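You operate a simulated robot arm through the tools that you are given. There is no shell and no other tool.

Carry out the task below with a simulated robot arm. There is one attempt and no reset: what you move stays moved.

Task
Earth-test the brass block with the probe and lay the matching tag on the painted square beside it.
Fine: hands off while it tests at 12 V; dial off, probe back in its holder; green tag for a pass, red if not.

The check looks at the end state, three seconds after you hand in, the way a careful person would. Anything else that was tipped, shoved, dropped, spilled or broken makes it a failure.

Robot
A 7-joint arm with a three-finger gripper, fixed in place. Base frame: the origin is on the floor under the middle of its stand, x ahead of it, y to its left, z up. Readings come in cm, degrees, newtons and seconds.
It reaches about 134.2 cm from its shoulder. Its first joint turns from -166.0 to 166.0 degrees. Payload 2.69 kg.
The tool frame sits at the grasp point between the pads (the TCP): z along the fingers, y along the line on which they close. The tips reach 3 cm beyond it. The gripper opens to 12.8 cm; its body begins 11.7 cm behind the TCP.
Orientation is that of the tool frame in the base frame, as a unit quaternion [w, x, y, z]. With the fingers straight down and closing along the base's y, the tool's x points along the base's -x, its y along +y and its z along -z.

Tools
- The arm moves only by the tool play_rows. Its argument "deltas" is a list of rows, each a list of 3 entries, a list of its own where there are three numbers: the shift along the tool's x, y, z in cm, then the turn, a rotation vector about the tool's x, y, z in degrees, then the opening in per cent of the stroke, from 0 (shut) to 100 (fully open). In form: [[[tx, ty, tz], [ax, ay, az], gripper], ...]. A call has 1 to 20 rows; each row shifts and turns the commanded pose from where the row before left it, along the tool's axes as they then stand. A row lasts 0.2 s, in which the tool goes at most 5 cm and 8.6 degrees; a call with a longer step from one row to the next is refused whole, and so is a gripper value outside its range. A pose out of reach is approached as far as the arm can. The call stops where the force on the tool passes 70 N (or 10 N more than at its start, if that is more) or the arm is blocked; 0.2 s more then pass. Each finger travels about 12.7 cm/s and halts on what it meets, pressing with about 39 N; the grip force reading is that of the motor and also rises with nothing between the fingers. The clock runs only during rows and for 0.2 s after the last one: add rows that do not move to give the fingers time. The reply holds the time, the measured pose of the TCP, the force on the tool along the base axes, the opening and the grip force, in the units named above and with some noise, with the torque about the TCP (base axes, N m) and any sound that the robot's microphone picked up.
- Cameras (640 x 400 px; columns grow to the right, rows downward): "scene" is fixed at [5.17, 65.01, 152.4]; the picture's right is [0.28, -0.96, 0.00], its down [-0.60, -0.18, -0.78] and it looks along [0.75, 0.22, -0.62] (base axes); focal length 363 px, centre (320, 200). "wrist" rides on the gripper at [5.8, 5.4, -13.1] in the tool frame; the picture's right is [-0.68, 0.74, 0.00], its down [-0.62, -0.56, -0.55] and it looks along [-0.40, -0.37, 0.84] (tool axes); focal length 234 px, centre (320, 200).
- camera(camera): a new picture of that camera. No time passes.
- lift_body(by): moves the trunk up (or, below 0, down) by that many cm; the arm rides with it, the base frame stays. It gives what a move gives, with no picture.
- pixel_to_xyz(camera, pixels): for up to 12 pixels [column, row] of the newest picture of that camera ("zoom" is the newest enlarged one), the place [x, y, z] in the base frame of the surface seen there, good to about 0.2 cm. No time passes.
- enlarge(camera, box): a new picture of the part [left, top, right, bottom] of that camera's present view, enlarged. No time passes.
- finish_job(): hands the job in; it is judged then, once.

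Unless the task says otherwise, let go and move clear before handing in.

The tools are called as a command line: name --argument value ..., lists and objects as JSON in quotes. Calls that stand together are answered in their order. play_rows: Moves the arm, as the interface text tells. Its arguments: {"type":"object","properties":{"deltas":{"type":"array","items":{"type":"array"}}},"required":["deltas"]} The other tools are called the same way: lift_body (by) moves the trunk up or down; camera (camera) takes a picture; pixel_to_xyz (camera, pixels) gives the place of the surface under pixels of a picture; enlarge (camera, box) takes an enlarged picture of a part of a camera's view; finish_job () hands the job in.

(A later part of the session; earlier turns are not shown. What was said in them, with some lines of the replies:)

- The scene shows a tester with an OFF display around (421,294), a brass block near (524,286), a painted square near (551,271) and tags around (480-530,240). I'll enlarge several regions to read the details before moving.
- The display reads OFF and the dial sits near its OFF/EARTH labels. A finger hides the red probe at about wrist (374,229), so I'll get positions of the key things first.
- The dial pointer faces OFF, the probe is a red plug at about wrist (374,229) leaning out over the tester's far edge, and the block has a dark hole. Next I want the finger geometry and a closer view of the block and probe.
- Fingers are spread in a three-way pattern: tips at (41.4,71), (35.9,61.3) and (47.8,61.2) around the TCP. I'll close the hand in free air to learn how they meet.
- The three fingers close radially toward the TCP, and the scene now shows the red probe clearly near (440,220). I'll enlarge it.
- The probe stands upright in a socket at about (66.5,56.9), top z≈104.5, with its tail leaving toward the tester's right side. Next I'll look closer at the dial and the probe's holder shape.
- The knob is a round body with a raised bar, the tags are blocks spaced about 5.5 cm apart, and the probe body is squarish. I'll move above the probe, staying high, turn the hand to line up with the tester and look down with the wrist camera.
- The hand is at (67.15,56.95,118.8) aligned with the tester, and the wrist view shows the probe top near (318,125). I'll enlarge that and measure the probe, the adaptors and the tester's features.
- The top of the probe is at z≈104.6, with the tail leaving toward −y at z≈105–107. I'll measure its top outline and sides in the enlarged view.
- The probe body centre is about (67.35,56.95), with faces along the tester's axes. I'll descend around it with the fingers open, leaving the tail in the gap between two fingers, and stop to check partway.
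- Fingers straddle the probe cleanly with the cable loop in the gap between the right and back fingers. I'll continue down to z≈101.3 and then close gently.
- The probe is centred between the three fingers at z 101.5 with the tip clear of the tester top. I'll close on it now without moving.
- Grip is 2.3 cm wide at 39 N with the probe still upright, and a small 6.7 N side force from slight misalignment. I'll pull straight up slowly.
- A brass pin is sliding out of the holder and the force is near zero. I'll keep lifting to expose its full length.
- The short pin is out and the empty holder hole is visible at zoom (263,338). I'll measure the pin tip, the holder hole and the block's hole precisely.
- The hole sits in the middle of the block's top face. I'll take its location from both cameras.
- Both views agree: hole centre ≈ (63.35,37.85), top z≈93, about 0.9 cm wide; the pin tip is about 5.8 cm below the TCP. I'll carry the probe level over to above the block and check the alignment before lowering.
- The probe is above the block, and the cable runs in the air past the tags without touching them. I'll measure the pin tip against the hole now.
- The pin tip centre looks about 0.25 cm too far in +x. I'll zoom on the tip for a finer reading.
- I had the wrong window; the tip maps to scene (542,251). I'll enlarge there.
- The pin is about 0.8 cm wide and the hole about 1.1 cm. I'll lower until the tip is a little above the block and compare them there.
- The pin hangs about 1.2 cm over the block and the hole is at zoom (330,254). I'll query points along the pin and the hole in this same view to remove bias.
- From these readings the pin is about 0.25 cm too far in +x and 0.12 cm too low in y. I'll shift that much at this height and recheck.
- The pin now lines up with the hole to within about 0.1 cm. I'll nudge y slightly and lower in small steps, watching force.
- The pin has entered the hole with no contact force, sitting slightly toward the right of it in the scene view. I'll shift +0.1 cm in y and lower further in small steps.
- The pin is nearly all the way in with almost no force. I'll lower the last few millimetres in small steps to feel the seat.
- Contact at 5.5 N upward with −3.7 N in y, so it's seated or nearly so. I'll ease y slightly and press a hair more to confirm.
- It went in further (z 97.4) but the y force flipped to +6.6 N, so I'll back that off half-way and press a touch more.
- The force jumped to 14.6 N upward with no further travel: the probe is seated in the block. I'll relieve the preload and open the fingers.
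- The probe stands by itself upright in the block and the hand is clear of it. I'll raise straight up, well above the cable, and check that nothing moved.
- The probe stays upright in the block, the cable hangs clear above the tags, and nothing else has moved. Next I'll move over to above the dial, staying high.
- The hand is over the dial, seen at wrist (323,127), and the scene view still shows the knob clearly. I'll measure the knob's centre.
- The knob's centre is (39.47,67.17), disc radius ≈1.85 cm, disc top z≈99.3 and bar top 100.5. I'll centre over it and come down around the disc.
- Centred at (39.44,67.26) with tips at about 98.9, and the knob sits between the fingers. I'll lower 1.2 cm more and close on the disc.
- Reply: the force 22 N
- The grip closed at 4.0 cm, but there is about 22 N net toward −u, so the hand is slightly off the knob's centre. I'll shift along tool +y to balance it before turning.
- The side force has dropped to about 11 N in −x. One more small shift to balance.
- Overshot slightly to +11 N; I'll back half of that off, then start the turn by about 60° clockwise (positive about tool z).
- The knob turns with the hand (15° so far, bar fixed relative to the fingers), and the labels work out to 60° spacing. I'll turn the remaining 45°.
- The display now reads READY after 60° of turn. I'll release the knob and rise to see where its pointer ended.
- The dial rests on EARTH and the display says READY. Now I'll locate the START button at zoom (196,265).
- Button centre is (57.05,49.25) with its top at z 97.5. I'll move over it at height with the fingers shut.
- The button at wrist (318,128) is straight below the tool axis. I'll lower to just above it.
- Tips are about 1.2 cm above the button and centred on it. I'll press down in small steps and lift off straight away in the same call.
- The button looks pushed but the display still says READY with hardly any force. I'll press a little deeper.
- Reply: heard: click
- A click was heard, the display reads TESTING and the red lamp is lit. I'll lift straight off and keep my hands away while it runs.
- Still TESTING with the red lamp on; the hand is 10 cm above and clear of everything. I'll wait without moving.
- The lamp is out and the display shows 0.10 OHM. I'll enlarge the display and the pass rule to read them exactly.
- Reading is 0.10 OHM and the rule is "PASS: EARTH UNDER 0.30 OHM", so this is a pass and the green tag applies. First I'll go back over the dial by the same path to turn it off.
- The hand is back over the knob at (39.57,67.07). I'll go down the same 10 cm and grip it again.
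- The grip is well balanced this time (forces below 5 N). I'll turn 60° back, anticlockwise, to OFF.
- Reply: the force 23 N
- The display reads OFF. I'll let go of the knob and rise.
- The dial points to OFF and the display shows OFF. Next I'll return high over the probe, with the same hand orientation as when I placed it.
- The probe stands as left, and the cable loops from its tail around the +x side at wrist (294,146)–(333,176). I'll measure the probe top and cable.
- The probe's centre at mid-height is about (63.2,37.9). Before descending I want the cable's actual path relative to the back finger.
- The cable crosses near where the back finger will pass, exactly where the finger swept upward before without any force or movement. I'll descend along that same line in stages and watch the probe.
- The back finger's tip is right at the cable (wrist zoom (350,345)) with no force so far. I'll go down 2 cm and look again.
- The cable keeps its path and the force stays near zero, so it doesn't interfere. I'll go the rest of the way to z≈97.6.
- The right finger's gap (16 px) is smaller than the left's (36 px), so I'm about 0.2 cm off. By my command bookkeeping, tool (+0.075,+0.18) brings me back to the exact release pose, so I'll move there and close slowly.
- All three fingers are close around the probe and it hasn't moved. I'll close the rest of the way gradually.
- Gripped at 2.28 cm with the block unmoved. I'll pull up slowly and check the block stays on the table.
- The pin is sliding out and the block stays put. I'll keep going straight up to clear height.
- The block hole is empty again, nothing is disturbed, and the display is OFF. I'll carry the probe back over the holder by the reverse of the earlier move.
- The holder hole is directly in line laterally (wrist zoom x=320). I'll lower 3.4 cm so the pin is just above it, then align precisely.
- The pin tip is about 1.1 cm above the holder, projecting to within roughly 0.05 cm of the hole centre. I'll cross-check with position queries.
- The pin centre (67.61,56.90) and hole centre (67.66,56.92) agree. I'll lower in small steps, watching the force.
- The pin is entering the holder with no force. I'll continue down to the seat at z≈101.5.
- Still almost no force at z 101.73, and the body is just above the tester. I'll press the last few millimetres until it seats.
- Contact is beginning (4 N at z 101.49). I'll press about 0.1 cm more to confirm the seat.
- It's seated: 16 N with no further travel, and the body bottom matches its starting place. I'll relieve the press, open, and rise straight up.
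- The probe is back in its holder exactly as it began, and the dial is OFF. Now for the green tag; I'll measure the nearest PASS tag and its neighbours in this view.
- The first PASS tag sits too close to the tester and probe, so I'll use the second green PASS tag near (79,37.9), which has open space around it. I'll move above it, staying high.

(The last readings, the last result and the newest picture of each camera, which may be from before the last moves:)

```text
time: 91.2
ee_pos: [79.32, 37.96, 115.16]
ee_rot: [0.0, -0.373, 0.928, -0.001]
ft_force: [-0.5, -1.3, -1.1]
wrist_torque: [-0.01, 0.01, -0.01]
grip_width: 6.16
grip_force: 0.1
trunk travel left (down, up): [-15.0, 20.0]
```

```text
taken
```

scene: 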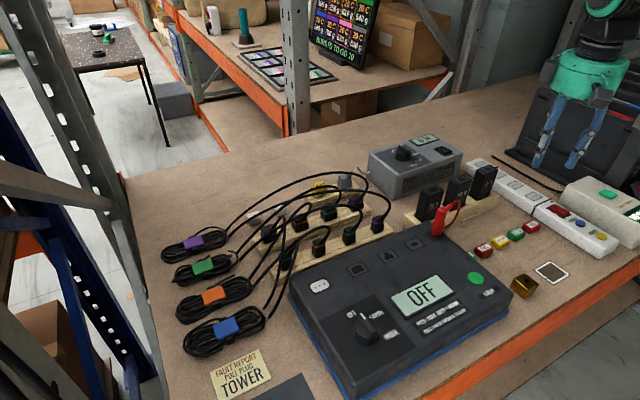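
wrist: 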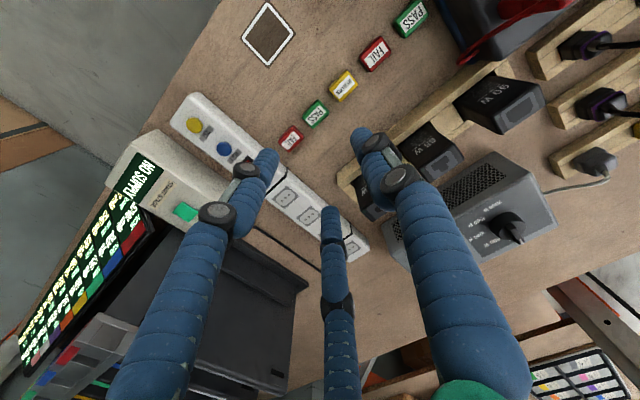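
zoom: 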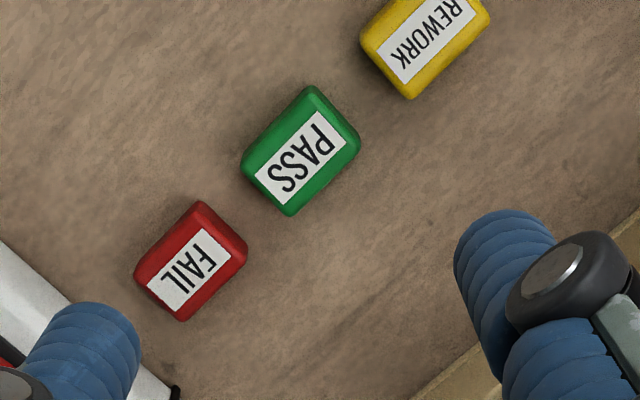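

The PASS tag is straight below with its long side along the row. I'll measure its outline and the gaps to its neighbours, plus the painted square and strip.

enlarge --camera "wrist" --box '[270, 85, 350, 145]'

pixel_to_xyz --camera "wrist" --pixels '[[316, 114], [318.5, 100.5], [328, 112.5], [313.5, 127.5], [304, 116], [292, 139], [345, 86], [294, 127.5], [334, 90], [268, 36], [268, 10], [268, 62]]'

```text
6.67 times, centred on (310, 115) of wrist
```

zoom: 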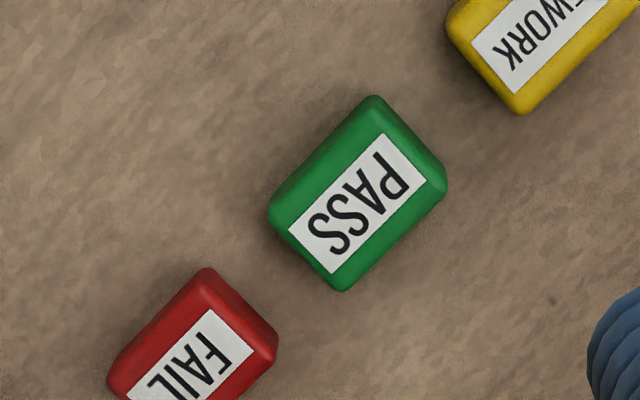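

```text
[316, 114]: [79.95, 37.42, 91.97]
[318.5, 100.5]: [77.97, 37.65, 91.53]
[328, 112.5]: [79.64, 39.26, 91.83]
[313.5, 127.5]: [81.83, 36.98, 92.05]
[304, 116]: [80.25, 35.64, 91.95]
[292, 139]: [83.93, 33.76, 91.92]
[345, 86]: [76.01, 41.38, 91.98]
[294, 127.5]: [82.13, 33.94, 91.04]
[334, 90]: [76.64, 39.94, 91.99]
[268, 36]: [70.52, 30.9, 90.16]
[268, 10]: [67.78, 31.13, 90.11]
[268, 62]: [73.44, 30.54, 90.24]
```

pixel_to_xyz --camera "zoom" --pixels '[[358, 195], [375, 100], [443, 185], [342, 286], [272, 210], [320, 155], [408, 140], [395, 240], [305, 250], [205, 272], [520, 110], [275, 345]]'

```text
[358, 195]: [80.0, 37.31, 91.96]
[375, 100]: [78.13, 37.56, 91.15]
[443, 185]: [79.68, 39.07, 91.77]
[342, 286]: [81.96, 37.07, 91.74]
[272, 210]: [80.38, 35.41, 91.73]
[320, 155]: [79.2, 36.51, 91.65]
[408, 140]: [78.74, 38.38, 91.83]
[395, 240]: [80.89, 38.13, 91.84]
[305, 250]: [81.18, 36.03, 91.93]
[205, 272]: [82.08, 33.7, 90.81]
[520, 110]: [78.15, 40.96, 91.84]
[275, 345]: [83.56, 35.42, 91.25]
```

The tag measures about 3.05×2.15 cm with centre (80.04,37.28) and top z≈91.9; gaps to the neighbours are about 2.4 cm. I'll centre over it, narrow the opening to about 3.75 cm, and come down to just above it.

play_rows --deltas '[[[-0.05, -0.99, 0], [0, 0, 0], 40], [[0, 0, 1.5], [0, 0, 0], 32], [[0, 0, 2.5], [0, 0, 0], 29], [[0, 0, 2.5], [0, 0, 0], 29], [[0, 0, 2.5], [0, 0, 0], 29], [[0, 0, 2.5], [0, 0, 0], 29], [[0, 0, 2.5], [0, 0, 0], 29], [[0, 0, 2.0], [0, 0, 0], 29], [[0, 0, 1.5], [0, 0, 0], 29], [[0, 0, 0.7], [0, 0, 0], 29], [[0, 0, 0], [0, 0, 0], 29], [[0, 0, 0], [0, 0, 0], 29]]'

enlarge --camera "scene" --box '[460, 195, 560, 270]'

enlarge --camera "wrist" --box '[260, 90, 380, 190]'

```text
time: 93.8
ee_pos: [79.9, 37.15, 97.06]
ee_rot: [0.0, -0.373, 0.928, 0.0]
ft_force: [-0.6, 0.3, 0.8]
wrist_torque: [-0.02, -0.02, 0.03]
grip_width: 3.7
grip_force: 0.1
trunk travel left (down, up): [-15.0, 20.0]
```

```text
5.33 times, centred on (510, 232) of scene
```

zoom: 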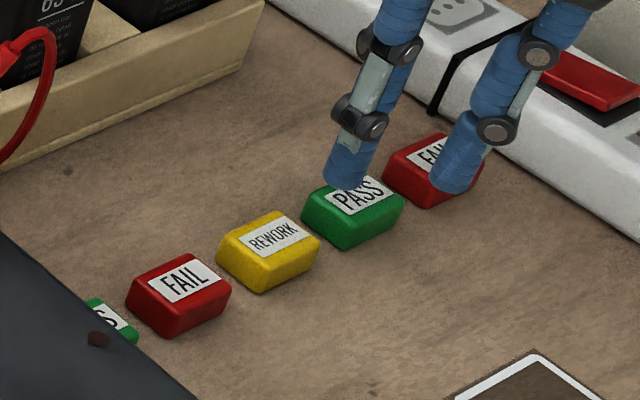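

```text
4.00 times, centred on (320, 140) of wrist
```

zoom: 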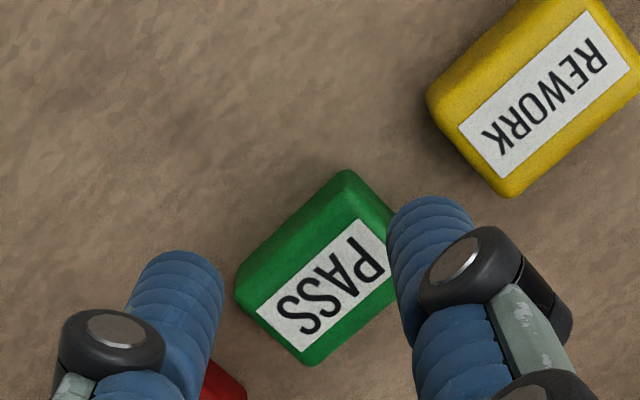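

The tag is between the fingers laterally; I'll measure its centre again from this closer view before going down.

pixel_to_xyz --camera "zoom" --pixels '[[323, 268], [345, 175], [310, 362], [240, 285], [290, 225], [275, 325], [350, 330], [388, 215], [430, 105], [510, 195], [230, 370], [375, 285]]'

enlarge --camera "scene" --box '[500, 215, 540, 245]'

```text
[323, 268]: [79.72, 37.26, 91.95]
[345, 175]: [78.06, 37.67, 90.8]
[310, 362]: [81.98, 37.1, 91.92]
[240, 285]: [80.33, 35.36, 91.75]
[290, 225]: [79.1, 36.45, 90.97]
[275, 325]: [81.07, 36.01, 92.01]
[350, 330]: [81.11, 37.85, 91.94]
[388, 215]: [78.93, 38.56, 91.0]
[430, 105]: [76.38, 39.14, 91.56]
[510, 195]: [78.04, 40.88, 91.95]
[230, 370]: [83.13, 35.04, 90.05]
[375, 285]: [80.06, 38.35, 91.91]
```

```text
13.33 times, centred on (520, 230) of scene
```

zoom: 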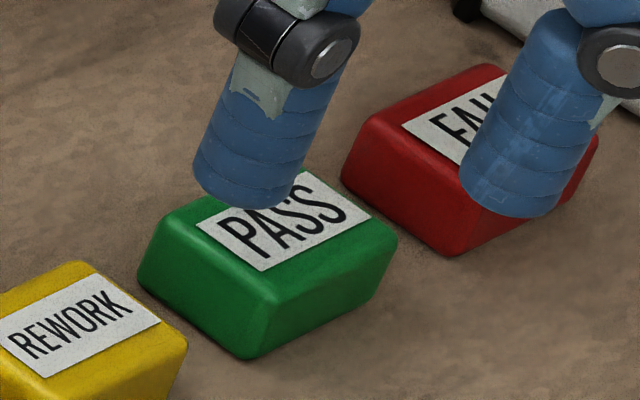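

The tool axis points at about (79.94,37.2) and the tag centre is (80.0,37.28), so only a 0.1 cm nudge is needed. I'll lower in steps to bring the fingertips beside the tag.

play_rows --deltas '[[[-0.12, 0.02, 0.6], [0, 0, 0], 29], [[0, 0, 0.8], [0, 0, 0], 29], [[0, 0, 0.6], [0, 0, 0], 29], [[0, 0, 0], [0, 0, 0], 29]]'

enlarge --camera "scene" --box '[495, 210, 545, 250]'

enlarge --camera "wrist" --box '[260, 100, 380, 200]'

```text
time: 94.8
ee_pos: [79.96, 37.22, 95.09]
ee_rot: [0.001, -0.373, 0.928, 0.0]
ft_force: [0.2, 0.0, -1.0]
wrist_torque: [0.04, -0.03, -0.02]
grip_width: 3.75
grip_force: 0.1
trunk travel left (down, up): [-15.0, 20.0]
```

```text
10.00 times, centred on (520, 230) of scene
```

zoom: 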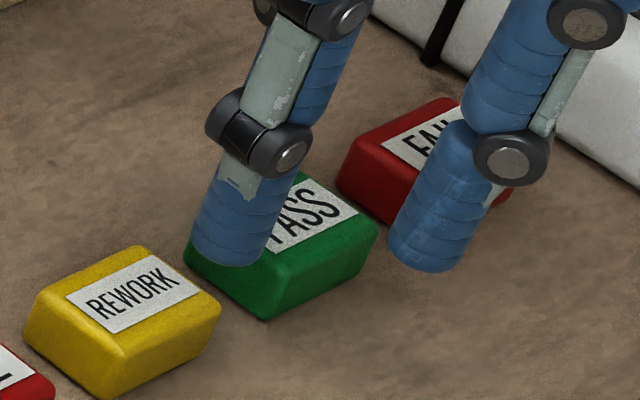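

```text
4.00 times, centred on (320, 150) of wrist
```

zoom: 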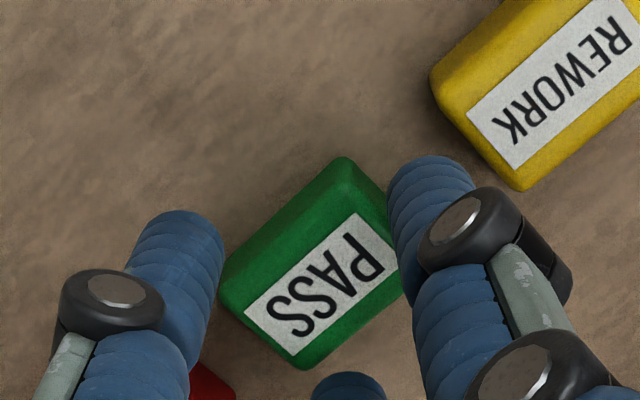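

Tips are level with the tag's top and all three stand clear of it, with REWORK untouched. I'll lower another 1.7 cm beside it.

play_rows --deltas '[[[0, 0, 0.5], [0, 0, 0], 29], [[0, 0, 0.5], [0, 0, 0], 29], [[0, 0, 0.4], [0, 0, 0], 29], [[0, 0, 0.3], [0, 0, 0], 29], [[0, 0, 0], [0, 0, 0], 29]]'

enlarge --camera "scene" --box '[495, 210, 545, 250]'

enlarge --camera "wrist" --box '[260, 100, 380, 200]'

```text
time: 96.0
ee_pos: [79.89, 37.29, 93.37]
ee_rot: [0.0, -0.373, 0.928, 0.0]
ft_force: [0.1, -1.2, -0.3]
wrist_torque: [0.0, 0.01, 0.04]
grip_width: 3.73
grip_force: 0.1
trunk travel left (down, up): [-15.0, 20.0]
```

```text
10.00 times, centred on (520, 230) of scene
```

zoom: 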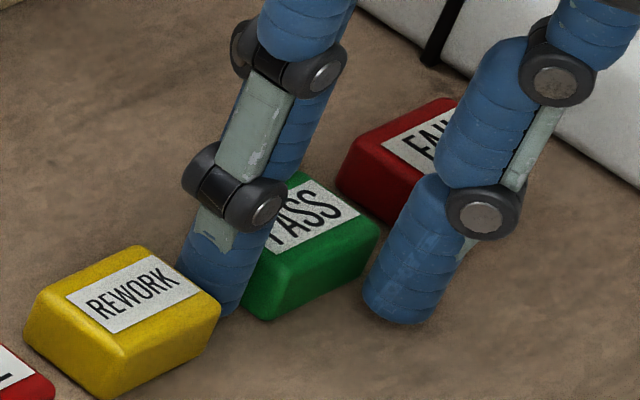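

```text
4.00 times, centred on (320, 150) of wrist
```

zoom: 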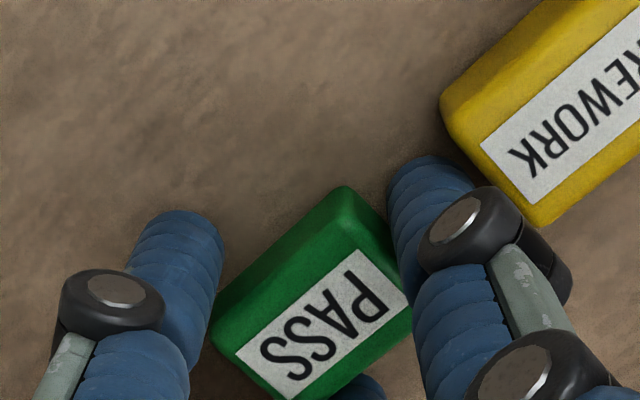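

All three fingertips are in place with no contact and REWORK is undisturbed. I'll close slowly.

play_rows --deltas '[[[0, 0, 0], [0, 0, 0], 27], [[0, 0, 0], [0, 0, 0], 25], [[0, 0, 0], [0, 0, 0], 23], [[0, 0, 0], [0, 0, 0], 20], [[0, 0, 0], [0, 0, 0], 15], [[0, 0, 0], [0, 0, 0], 8], [[0, 0, 0], [0, 0, 0], 8]]'

enlarge --camera "scene" --box '[495, 210, 545, 250]'

enlarge --camera "wrist" --box '[260, 100, 380, 200]'

```text
time: 97.6
ee_pos: [79.97, 37.26, 93.45]
ee_rot: [0.0, -0.373, 0.928, 0.001]
ft_force: [0.1, -0.1, 0.4]
wrist_torque: [0.03, -0.01, 0.01]
grip_width: 2.89
grip_force: 38.9
trunk travel left (down, up): [-15.0, 20.0]
```

```text
10.00 times, centred on (520, 230) of scene
```

zoom: 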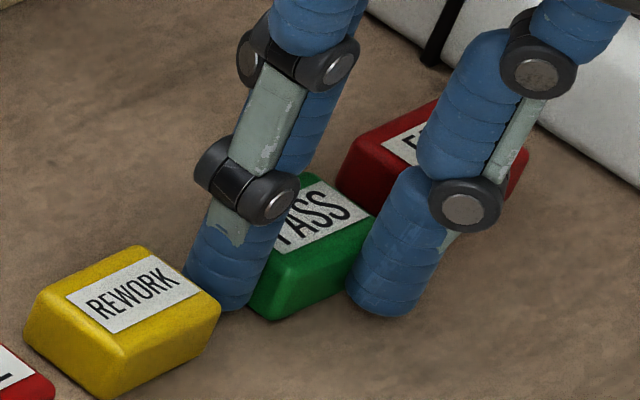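

```text
4.00 times, centred on (320, 150) of wrist
```

zoom: 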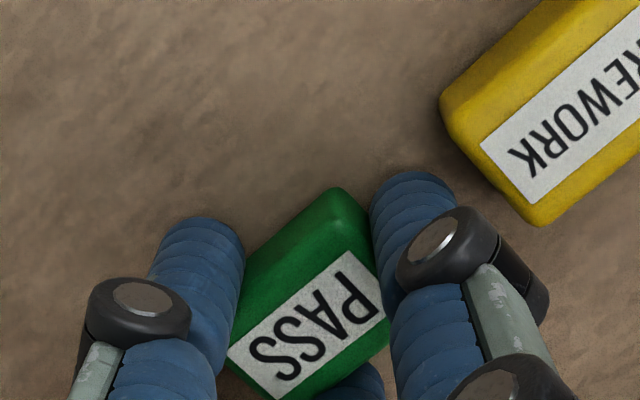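

Gripped at 2.9 cm with 39 N and the tag stayed level. I'll lift slowly and check it comes along.

play_rows --deltas '[[[0, 0, -0.4], [0, 0, 0], 8], [[0, 0, -0.6], [0, 0, 0], 8], [[0, 0, -1.0], [0, 0, 0], 8], [[0, 0, -1.5], [0, 0, 0], 8], [[0, 0, -1.5], [0, 0, 0], 8], [[0, 0, 0], [0, 0, 0], 8], [[0, 0, 0], [0, 0, 0], 8]]'

enlarge --camera "scene" --box '[480, 195, 560, 260]'

enlarge --camera "wrist" --box '[260, 100, 380, 200]'

```text
time: 99.2
ee_pos: [79.85, 37.11, 98.41]
ee_rot: [0.0, -0.373, 0.928, 0.001]
ft_force: [-0.5, 0.6, -0.5]
wrist_torque: [0.01, 0.03, 0.0]
grip_width: 2.86
grip_force: 38.9
trunk travel left (down, up): [-15.0, 20.0]
```

```text
6.15 times, centred on (520, 228) of scene
```

zoom: 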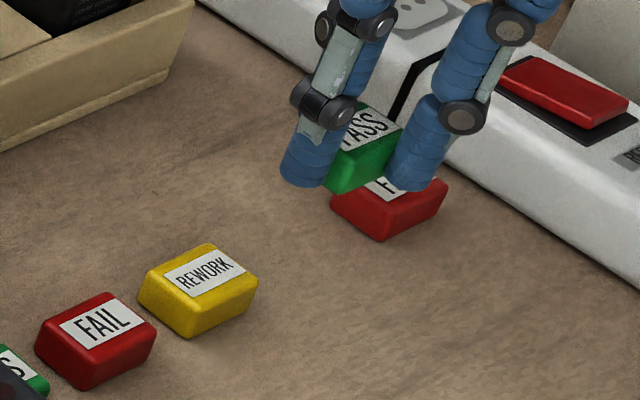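

```text
4.00 times, centred on (320, 150) of wrist
```

zoom: 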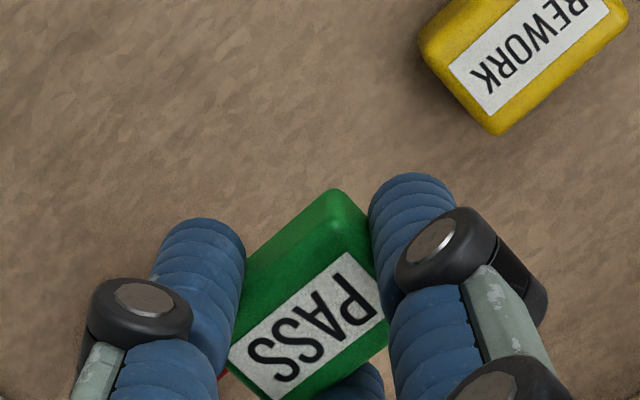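

The tag is held level. I'll measure the painted square's corners now to place it centrally.

enlarge --camera "scene" --box '[530, 255, 575, 290]'

pixel_to_xyz --camera "scene" --pixels '[[551.5, 271]]'

```text
11.43 times, centred on (552, 272) of scene
```

zoom: 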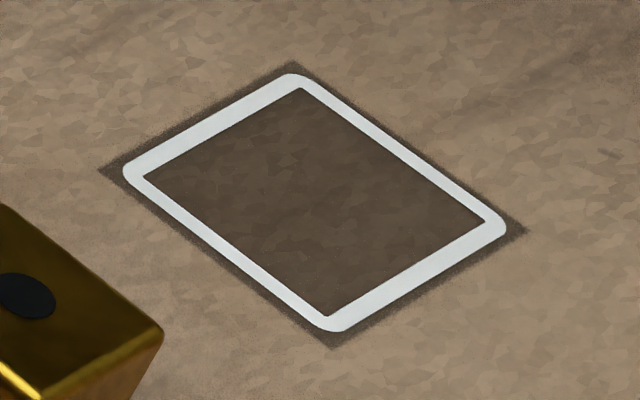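

```text
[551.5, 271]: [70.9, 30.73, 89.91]
```

pixel_to_xyz --camera "zoom" --pixels '[[130, 172], [292, 78], [500, 229], [332, 326], [315, 202], [148, 180], [302, 90], [482, 222], [328, 313]]'

```text
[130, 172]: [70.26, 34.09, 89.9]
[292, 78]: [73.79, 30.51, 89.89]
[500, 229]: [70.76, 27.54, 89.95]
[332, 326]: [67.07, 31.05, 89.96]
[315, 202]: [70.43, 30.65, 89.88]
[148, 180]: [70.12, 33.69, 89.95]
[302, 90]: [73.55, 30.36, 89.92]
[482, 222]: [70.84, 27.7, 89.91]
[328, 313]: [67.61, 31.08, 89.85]
```

The square's outline is about 5.0×4.2 cm, centred at (70.47,30.80) and aligned with the tag. I'll carry the tag over it at this height, allowing for its small offset in the grip.

play_rows --deltas '[[[0.7, 0.14, -0.3], [0, 0, 0], 8], [[1.4, 0.27, 0], [0, 0, 0], 8], [[1.8, 0.35, 0], [0, 0, 0], 8], [[2.0, 0.38, 0], [0, 0, 0], 8], [[2.0, 0.38, 0], [0, 0, 0], 8], [[1.6, 0.3, 0], [0, 0, 0], 8], [[1.1, 0.21, 0], [0, 0, 0], 8], [[0.66, 0.14, 0], [0, 0, 0], 8], [[0, 0, 0], [0, 0, 0], 8], [[0, 0, 0], [0, 0, 0], 8]]'

camera --camera "scene"

enlarge --camera "scene" --box '[520, 225, 600, 290]'

enlarge --camera "wrist" --box '[240, 80, 400, 210]'

```text
time: 101.4
ee_pos: [70.45, 30.98, 98.84]
ee_rot: [0.0, -0.372, 0.928, 0.0]
ft_force: [0.6, 0.3, 0.1]
wrist_torque: [0.01, -0.02, -0.01]
grip_width: 2.84
grip_force: 39.2
trunk travel left (down, up): [-15.0, 20.0]
```

```text
taken
```

scene: 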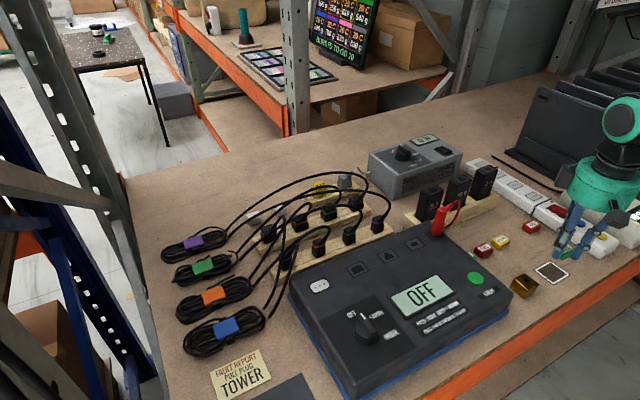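

```text
6.15 times, centred on (560, 258) of scene
```

zoom: 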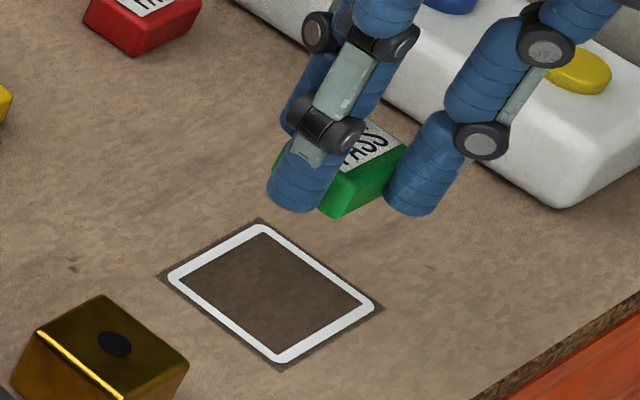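

```text
3.08 times, centred on (320, 145) of wrist
```

zoom: 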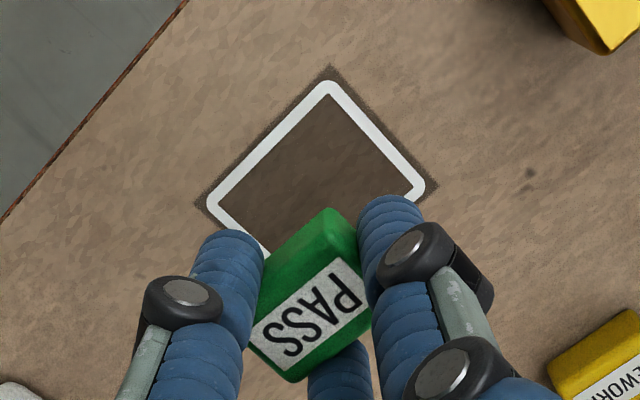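

The tag is above the square, about 0.2 cm too far in +x. I'll correct that while lowering to just above the table.

play_rows --deltas '[[[0.14, 0.16, 0.5], [0, 0, 0], 8], [[0, 0, 1.2], [0, 0, 0], 8], [[0, 0, 1.2], [0, 0, 0], 8], [[0, 0, 1.0], [0, 0, 0], 8], [[0, 0, 0.6], [0, 0, 0], 8], [[0, 0, 0.3], [0, 0, 0], 8], [[0, 0, 0], [0, 0, 0], 8], [[0, 0, 0], [0, 0, 0], 8]]'

enlarge --camera "scene" --box '[525, 245, 585, 290]'

enlarge --camera "wrist" --box '[240, 90, 400, 220]'

```text
time: 103.2
ee_pos: [70.09, 31.09, 93.94]
ee_rot: [0.0, -0.372, 0.928, 0.0]
ft_force: [-0.1, 0.4, 0.2]
wrist_torque: [0.05, 0.03, 0.01]
grip_width: 2.78
grip_force: 38.9
trunk travel left (down, up): [-15.0, 20.0]
```

```text
8.89 times, centred on (555, 268) of scene
```

zoom: 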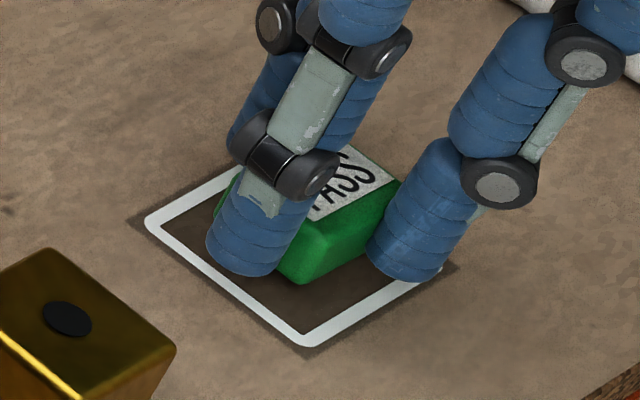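

```text
3.08 times, centred on (320, 155) of wrist
```

zoom: 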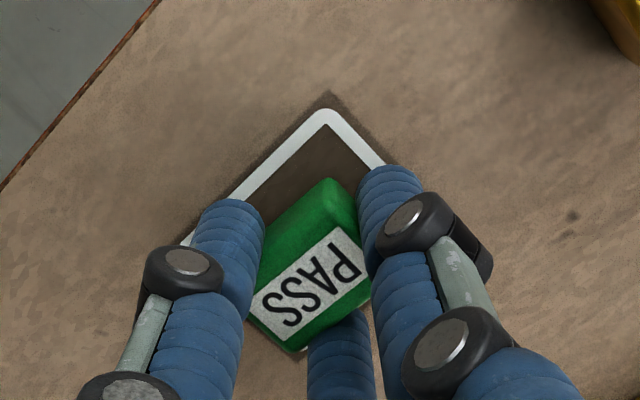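

The tag is just above the square. I'll check its centre against the square before the last few millimetres.

pixel_to_xyz --camera "zoom" --pixels '[[330, 184], [297, 345], [313, 278], [250, 308], [368, 285], [345, 235], [330, 112], [300, 240]]'

```text
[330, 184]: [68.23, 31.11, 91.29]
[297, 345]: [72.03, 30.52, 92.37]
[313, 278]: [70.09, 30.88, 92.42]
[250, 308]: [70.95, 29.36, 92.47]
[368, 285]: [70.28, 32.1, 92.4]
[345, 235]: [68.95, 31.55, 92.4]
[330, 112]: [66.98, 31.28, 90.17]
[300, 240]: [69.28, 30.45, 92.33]
```

The tag centre is (70.13,30.82) against the square's (70.47,30.80), so I'll shift +0.3 cm in x and lower to contact.

play_rows --deltas '[[[-0.22, -0.2, 0], [0, 0, 0], 8], [[0, 0, 0.2], [0, 0, 0], 8], [[0, 0, 0.15], [0, 0, 0], 8], [[0, 0, 0.1], [0, 0, 0], 8], [[0, 0, 0], [0, 0, 0], 8]]'

enlarge --camera "scene" --box '[525, 245, 585, 290]'

enlarge --camera "wrist" --box '[240, 90, 400, 220]'

pixel_to_xyz --camera "zoom" --pixels '[[313, 278], [330, 190], [297, 345], [330, 112]]'

```text
time: 104.4
ee_pos: [70.49, 30.99, 93.44]
ee_rot: [0.0, -0.372, 0.928, 0.0]
ft_force: [0.2, -0.1, -0.3]
wrist_torque: [-0.01, -0.02, -0.02]
grip_width: 2.77
grip_force: 39.1
trunk travel left (down, up): [-15.0, 20.0]
```

```text
8.89 times, centred on (555, 268) of scene
```

zoom: 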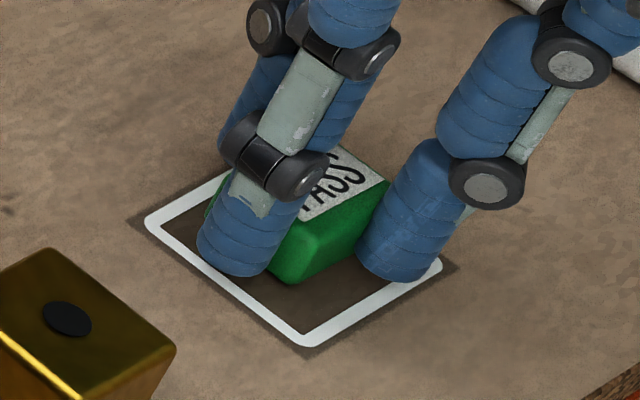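

```text
3.08 times, centred on (320, 155) of wrist
```

zoom: 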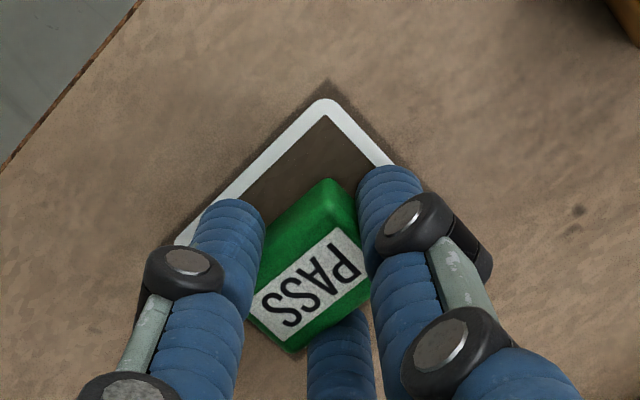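

```text
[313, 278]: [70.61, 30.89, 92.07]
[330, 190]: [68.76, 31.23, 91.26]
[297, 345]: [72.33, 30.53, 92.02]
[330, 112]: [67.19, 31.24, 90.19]
```

The tag is centred near (70.5,30.86) with its top 0.1 cm above its resting height. I'll lower the last bit and open the fingers slowly.

play_rows --deltas '[[[0, 0, 0.08], [0, 0, 0], 8], [[0, 0, 0.05], [0, 0, 0], 8], [[0, 0, 0], [0, 0, 0], 8]]'

enlarge --camera "scene" --box '[525, 245, 585, 290]'

```text
time: 105.2
ee_pos: [70.42, 31.05, 93.46]
ee_rot: [0.0, -0.372, 0.928, 0.0]
ft_force: [-1.2, -0.6, 1.9]
wrist_torque: [0.06, 0.02, 0.01]
grip_width: 2.74
grip_force: 39.1
trunk travel left (down, up): [-15.0, 20.0]
```

```text
8.89 times, centred on (555, 268) of scene
```

zoom: 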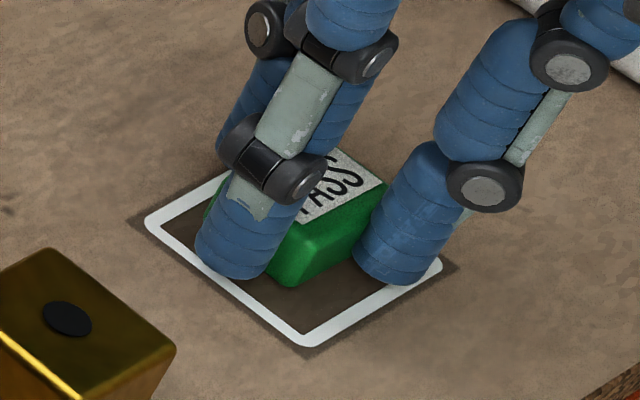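

A light 2 N touch shows the tag is on the table. I'll open the fingers step by step and then rise.

play_rows --deltas '[[[0, 0, 0], [0, 0, 0], 20], [[0, 0, 0], [0, 0, 0], 23], [[0, 0, 0], [0, 0, 0], 26], [[0, 0, 0], [0, 0, 0], 30], [[0, 0, 0], [0, 0, 0], 34], [[0, 0, 0], [0, 0, 0], 34]]'

enlarge --camera "scene" --box '[525, 245, 585, 290]'

enlarge --camera "wrist" --box '[240, 90, 400, 220]'

```text
time: 106.6
ee_pos: [70.45, 31.05, 93.35]
ee_rot: [0.001, -0.371, 0.928, 0.0]
ft_force: [-0.9, 0.0, 0.4]
wrist_torque: [0.02, -0.03, -0.01]
grip_width: 4.37
grip_force: 0.0
trunk travel left (down, up): [-15.0, 20.0]
```

```text
8.89 times, centred on (555, 268) of scene
```

zoom: 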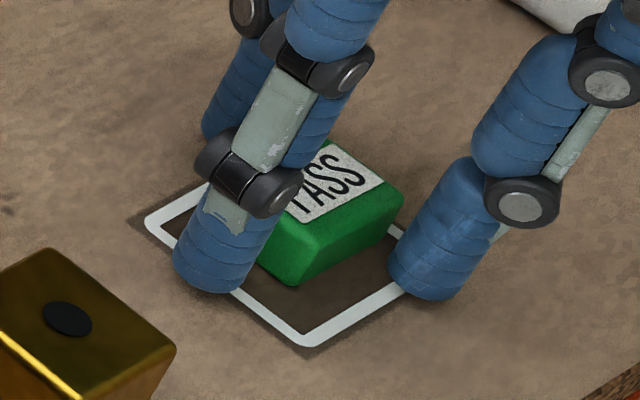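

```text
3.08 times, centred on (320, 155) of wrist
```

zoom: 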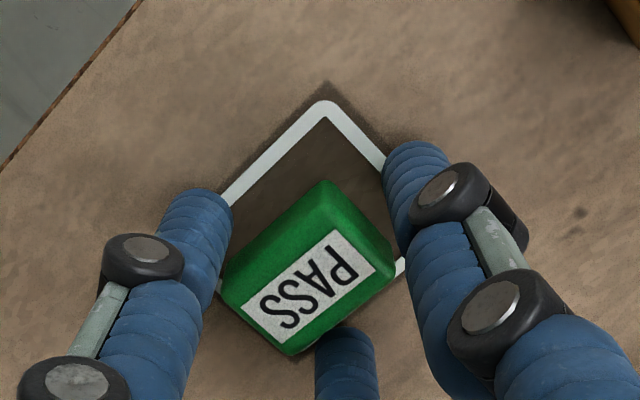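

The tag is lying free and level on the square with all fingers off it. I'll rise straight up and check.

play_rows --deltas '[[[0, 0, -0.6], [0, 0, 0], 34], [[0, 0, -1.2], [0, 0, 0], 34], [[0, 0, -2.0], [0, 0, 0], 34], [[0, 0, -2.5], [0, 0, 0], 34], [[0, 0, -3.0], [0, 0, 0], 34], [[0, 0, -3.0], [0, 0, 0], 34], [[0, 0, -3.0], [0, 0, 0], 34], [[0, 0, -3.0], [0, 0, 0], 34], [[0, 0, -2.0], [0, 0, 0], 34], [[0, 0, 0], [0, 0, 0], 34], [[0, 0, 0], [0, 0, 0], 34]]'

camera --camera "scene"

enlarge --camera "scene" --box '[500, 230, 590, 300]'

camera --camera "wrist"

enlarge --camera "wrist" --box '[270, 80, 370, 160]'

```text
time: 109.0
ee_pos: [70.43, 31.2, 113.51]
ee_rot: [0.0, -0.372, 0.928, 0.0]
ft_force: [1.2, -0.3, 1.1]
wrist_torque: [0.02, 0.02, 0.0]
grip_width: 4.36
grip_force: 0.1
trunk travel left (down, up): [-15.0, 20.0]
```

```text
taken
```

scene: 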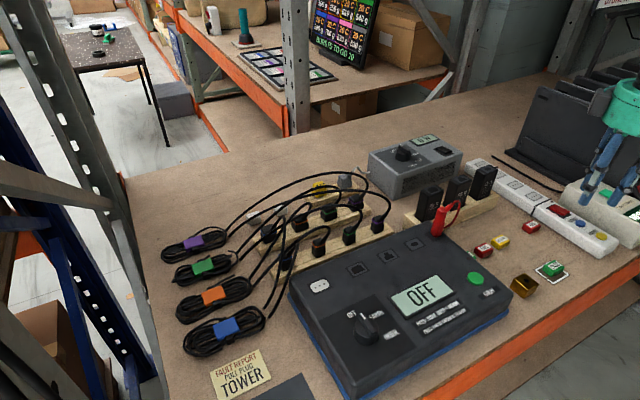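

```text
5.71 times, centred on (545, 265) of scene
```

zoom: 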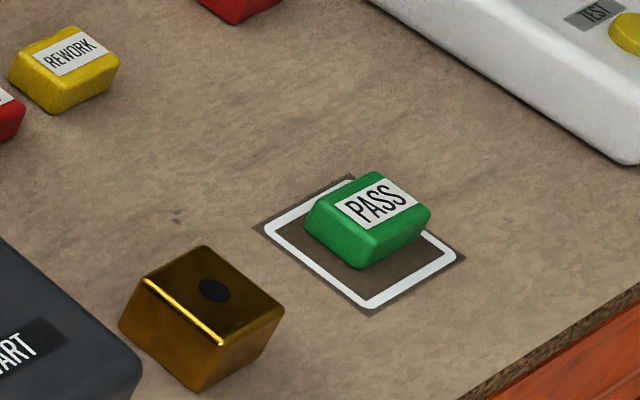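

```text
taken
```

wrist: 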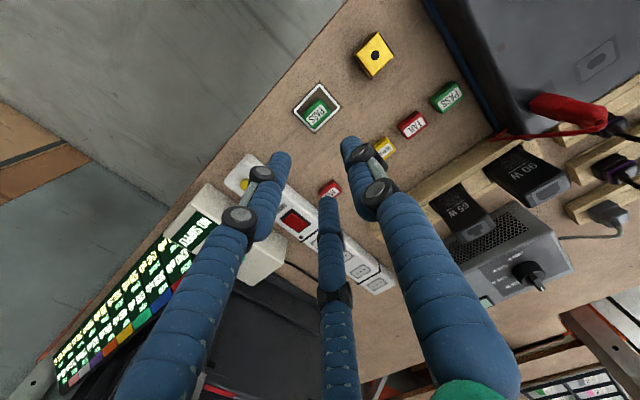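

```text
5.00 times, centred on (320, 120) of wrist
```

zoom: 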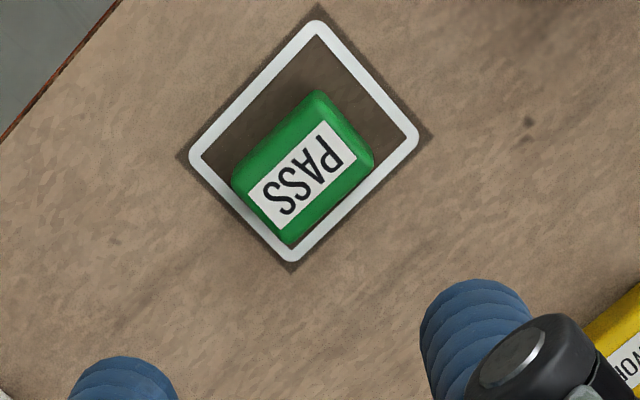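

The green PASS tag lies on the square. Height parallax makes it look off-centre, so I'll measure its actual footprint.

pixel_to_xyz --camera "zoom" --pixels '[[318, 93], [372, 158], [290, 243], [235, 180], [305, 165], [318, 25], [415, 135], [293, 258], [192, 160], [270, 135], [345, 125]]'

enlarge --camera "scene" --box '[530, 250, 575, 285]'

```text
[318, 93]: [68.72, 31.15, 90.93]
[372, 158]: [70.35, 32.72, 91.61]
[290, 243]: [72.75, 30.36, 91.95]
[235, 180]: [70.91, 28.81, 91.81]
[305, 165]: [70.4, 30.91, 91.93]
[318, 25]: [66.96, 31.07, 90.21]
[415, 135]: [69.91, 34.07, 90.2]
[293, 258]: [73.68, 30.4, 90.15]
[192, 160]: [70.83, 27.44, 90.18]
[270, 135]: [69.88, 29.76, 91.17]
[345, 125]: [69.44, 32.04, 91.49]
```

```text
11.43 times, centred on (552, 268) of scene
```

zoom: 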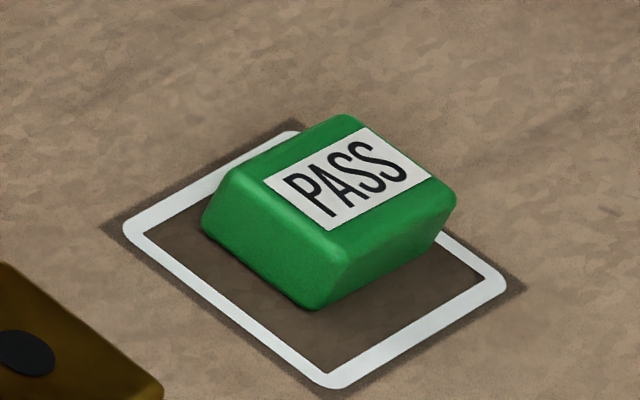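

The tag's footprint (centre ≈ (70.6,30.8)) lies fully inside the painted outline. A final check of the dial, probe, and the remaining tags before handing in.

enlarge --camera "scene" --box '[330, 190, 560, 350]'

enlarge --camera "scene" --box '[340, 290, 440, 350]'

enlarge --camera "scene" --box '[460, 205, 560, 270]'

enlarge --camera "scene" --box '[425, 190, 475, 245]'

```text
2.50 times, centred on (445, 270) of scene
```

zoom: 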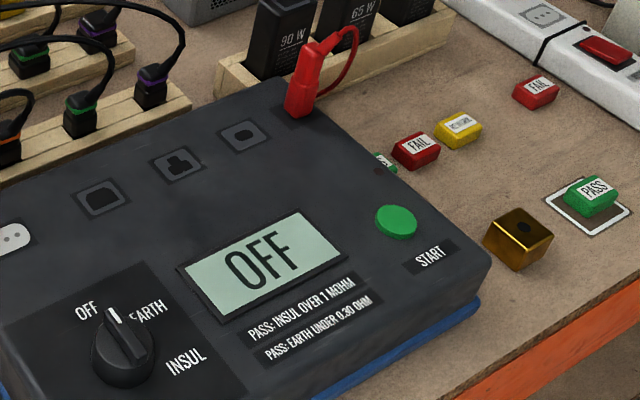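

```text
6.40 times, centred on (390, 320) of scene
```

zoom: 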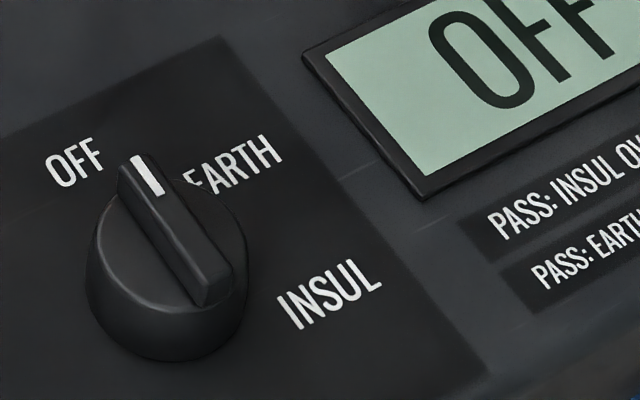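

```text
6.15 times, centred on (510, 238) of scene
```

zoom: 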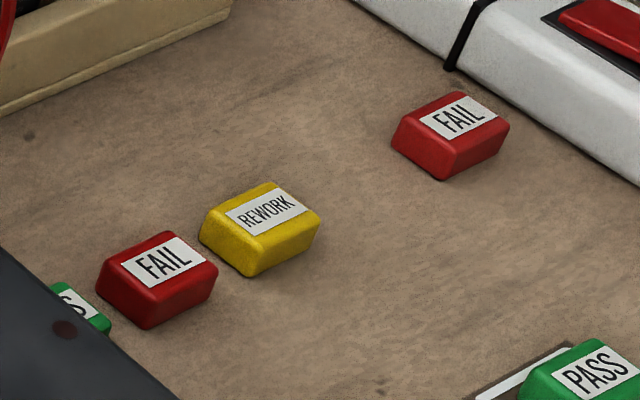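

```text
7.27 times, centred on (450, 218) of scene
```

zoom: 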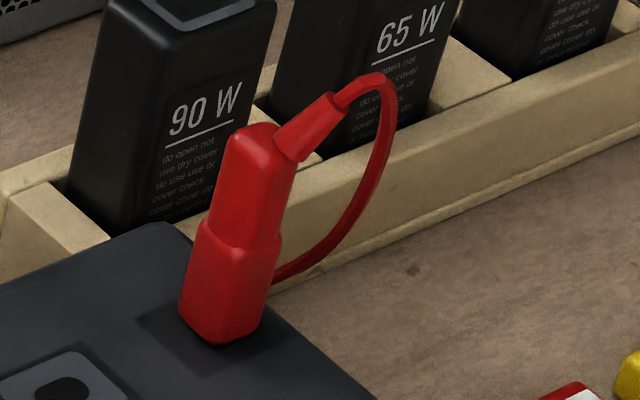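

The dial and display read OFF, the probe is seated in its holder, and the green PASS tag is on the painted square. The other tags and the block are where they started, and the hand is empty about 20 cm above the table, so I'm handing in.

finish_job

```text
The job is handed in.
```

The earth test passed: the block read 0.10 OHM, under the 0.30 OHM limit printed on the tester. The green PASS tag is now on the painted square.

- **Test:** I seated the probe in the block, set the dial to EARTH, pressed START and lifted clear. Nothing touched the probe or block while it ran. I didn't see the 12 V shown anywhere on the tester.
- **Put back:** The dial is at OFF and the display reads OFF. The probe is seated in its holder as it was at the start.
- **Tag:** It lies flat and fully inside the painted outline, about 0.3 cm off centre. I used the second PASS tag in the row because the first was too close to the tester and probe to reach safely.

In the last pictures, the other tags and the block looked unmoved. The hand is empty, about 20 cm above the table.
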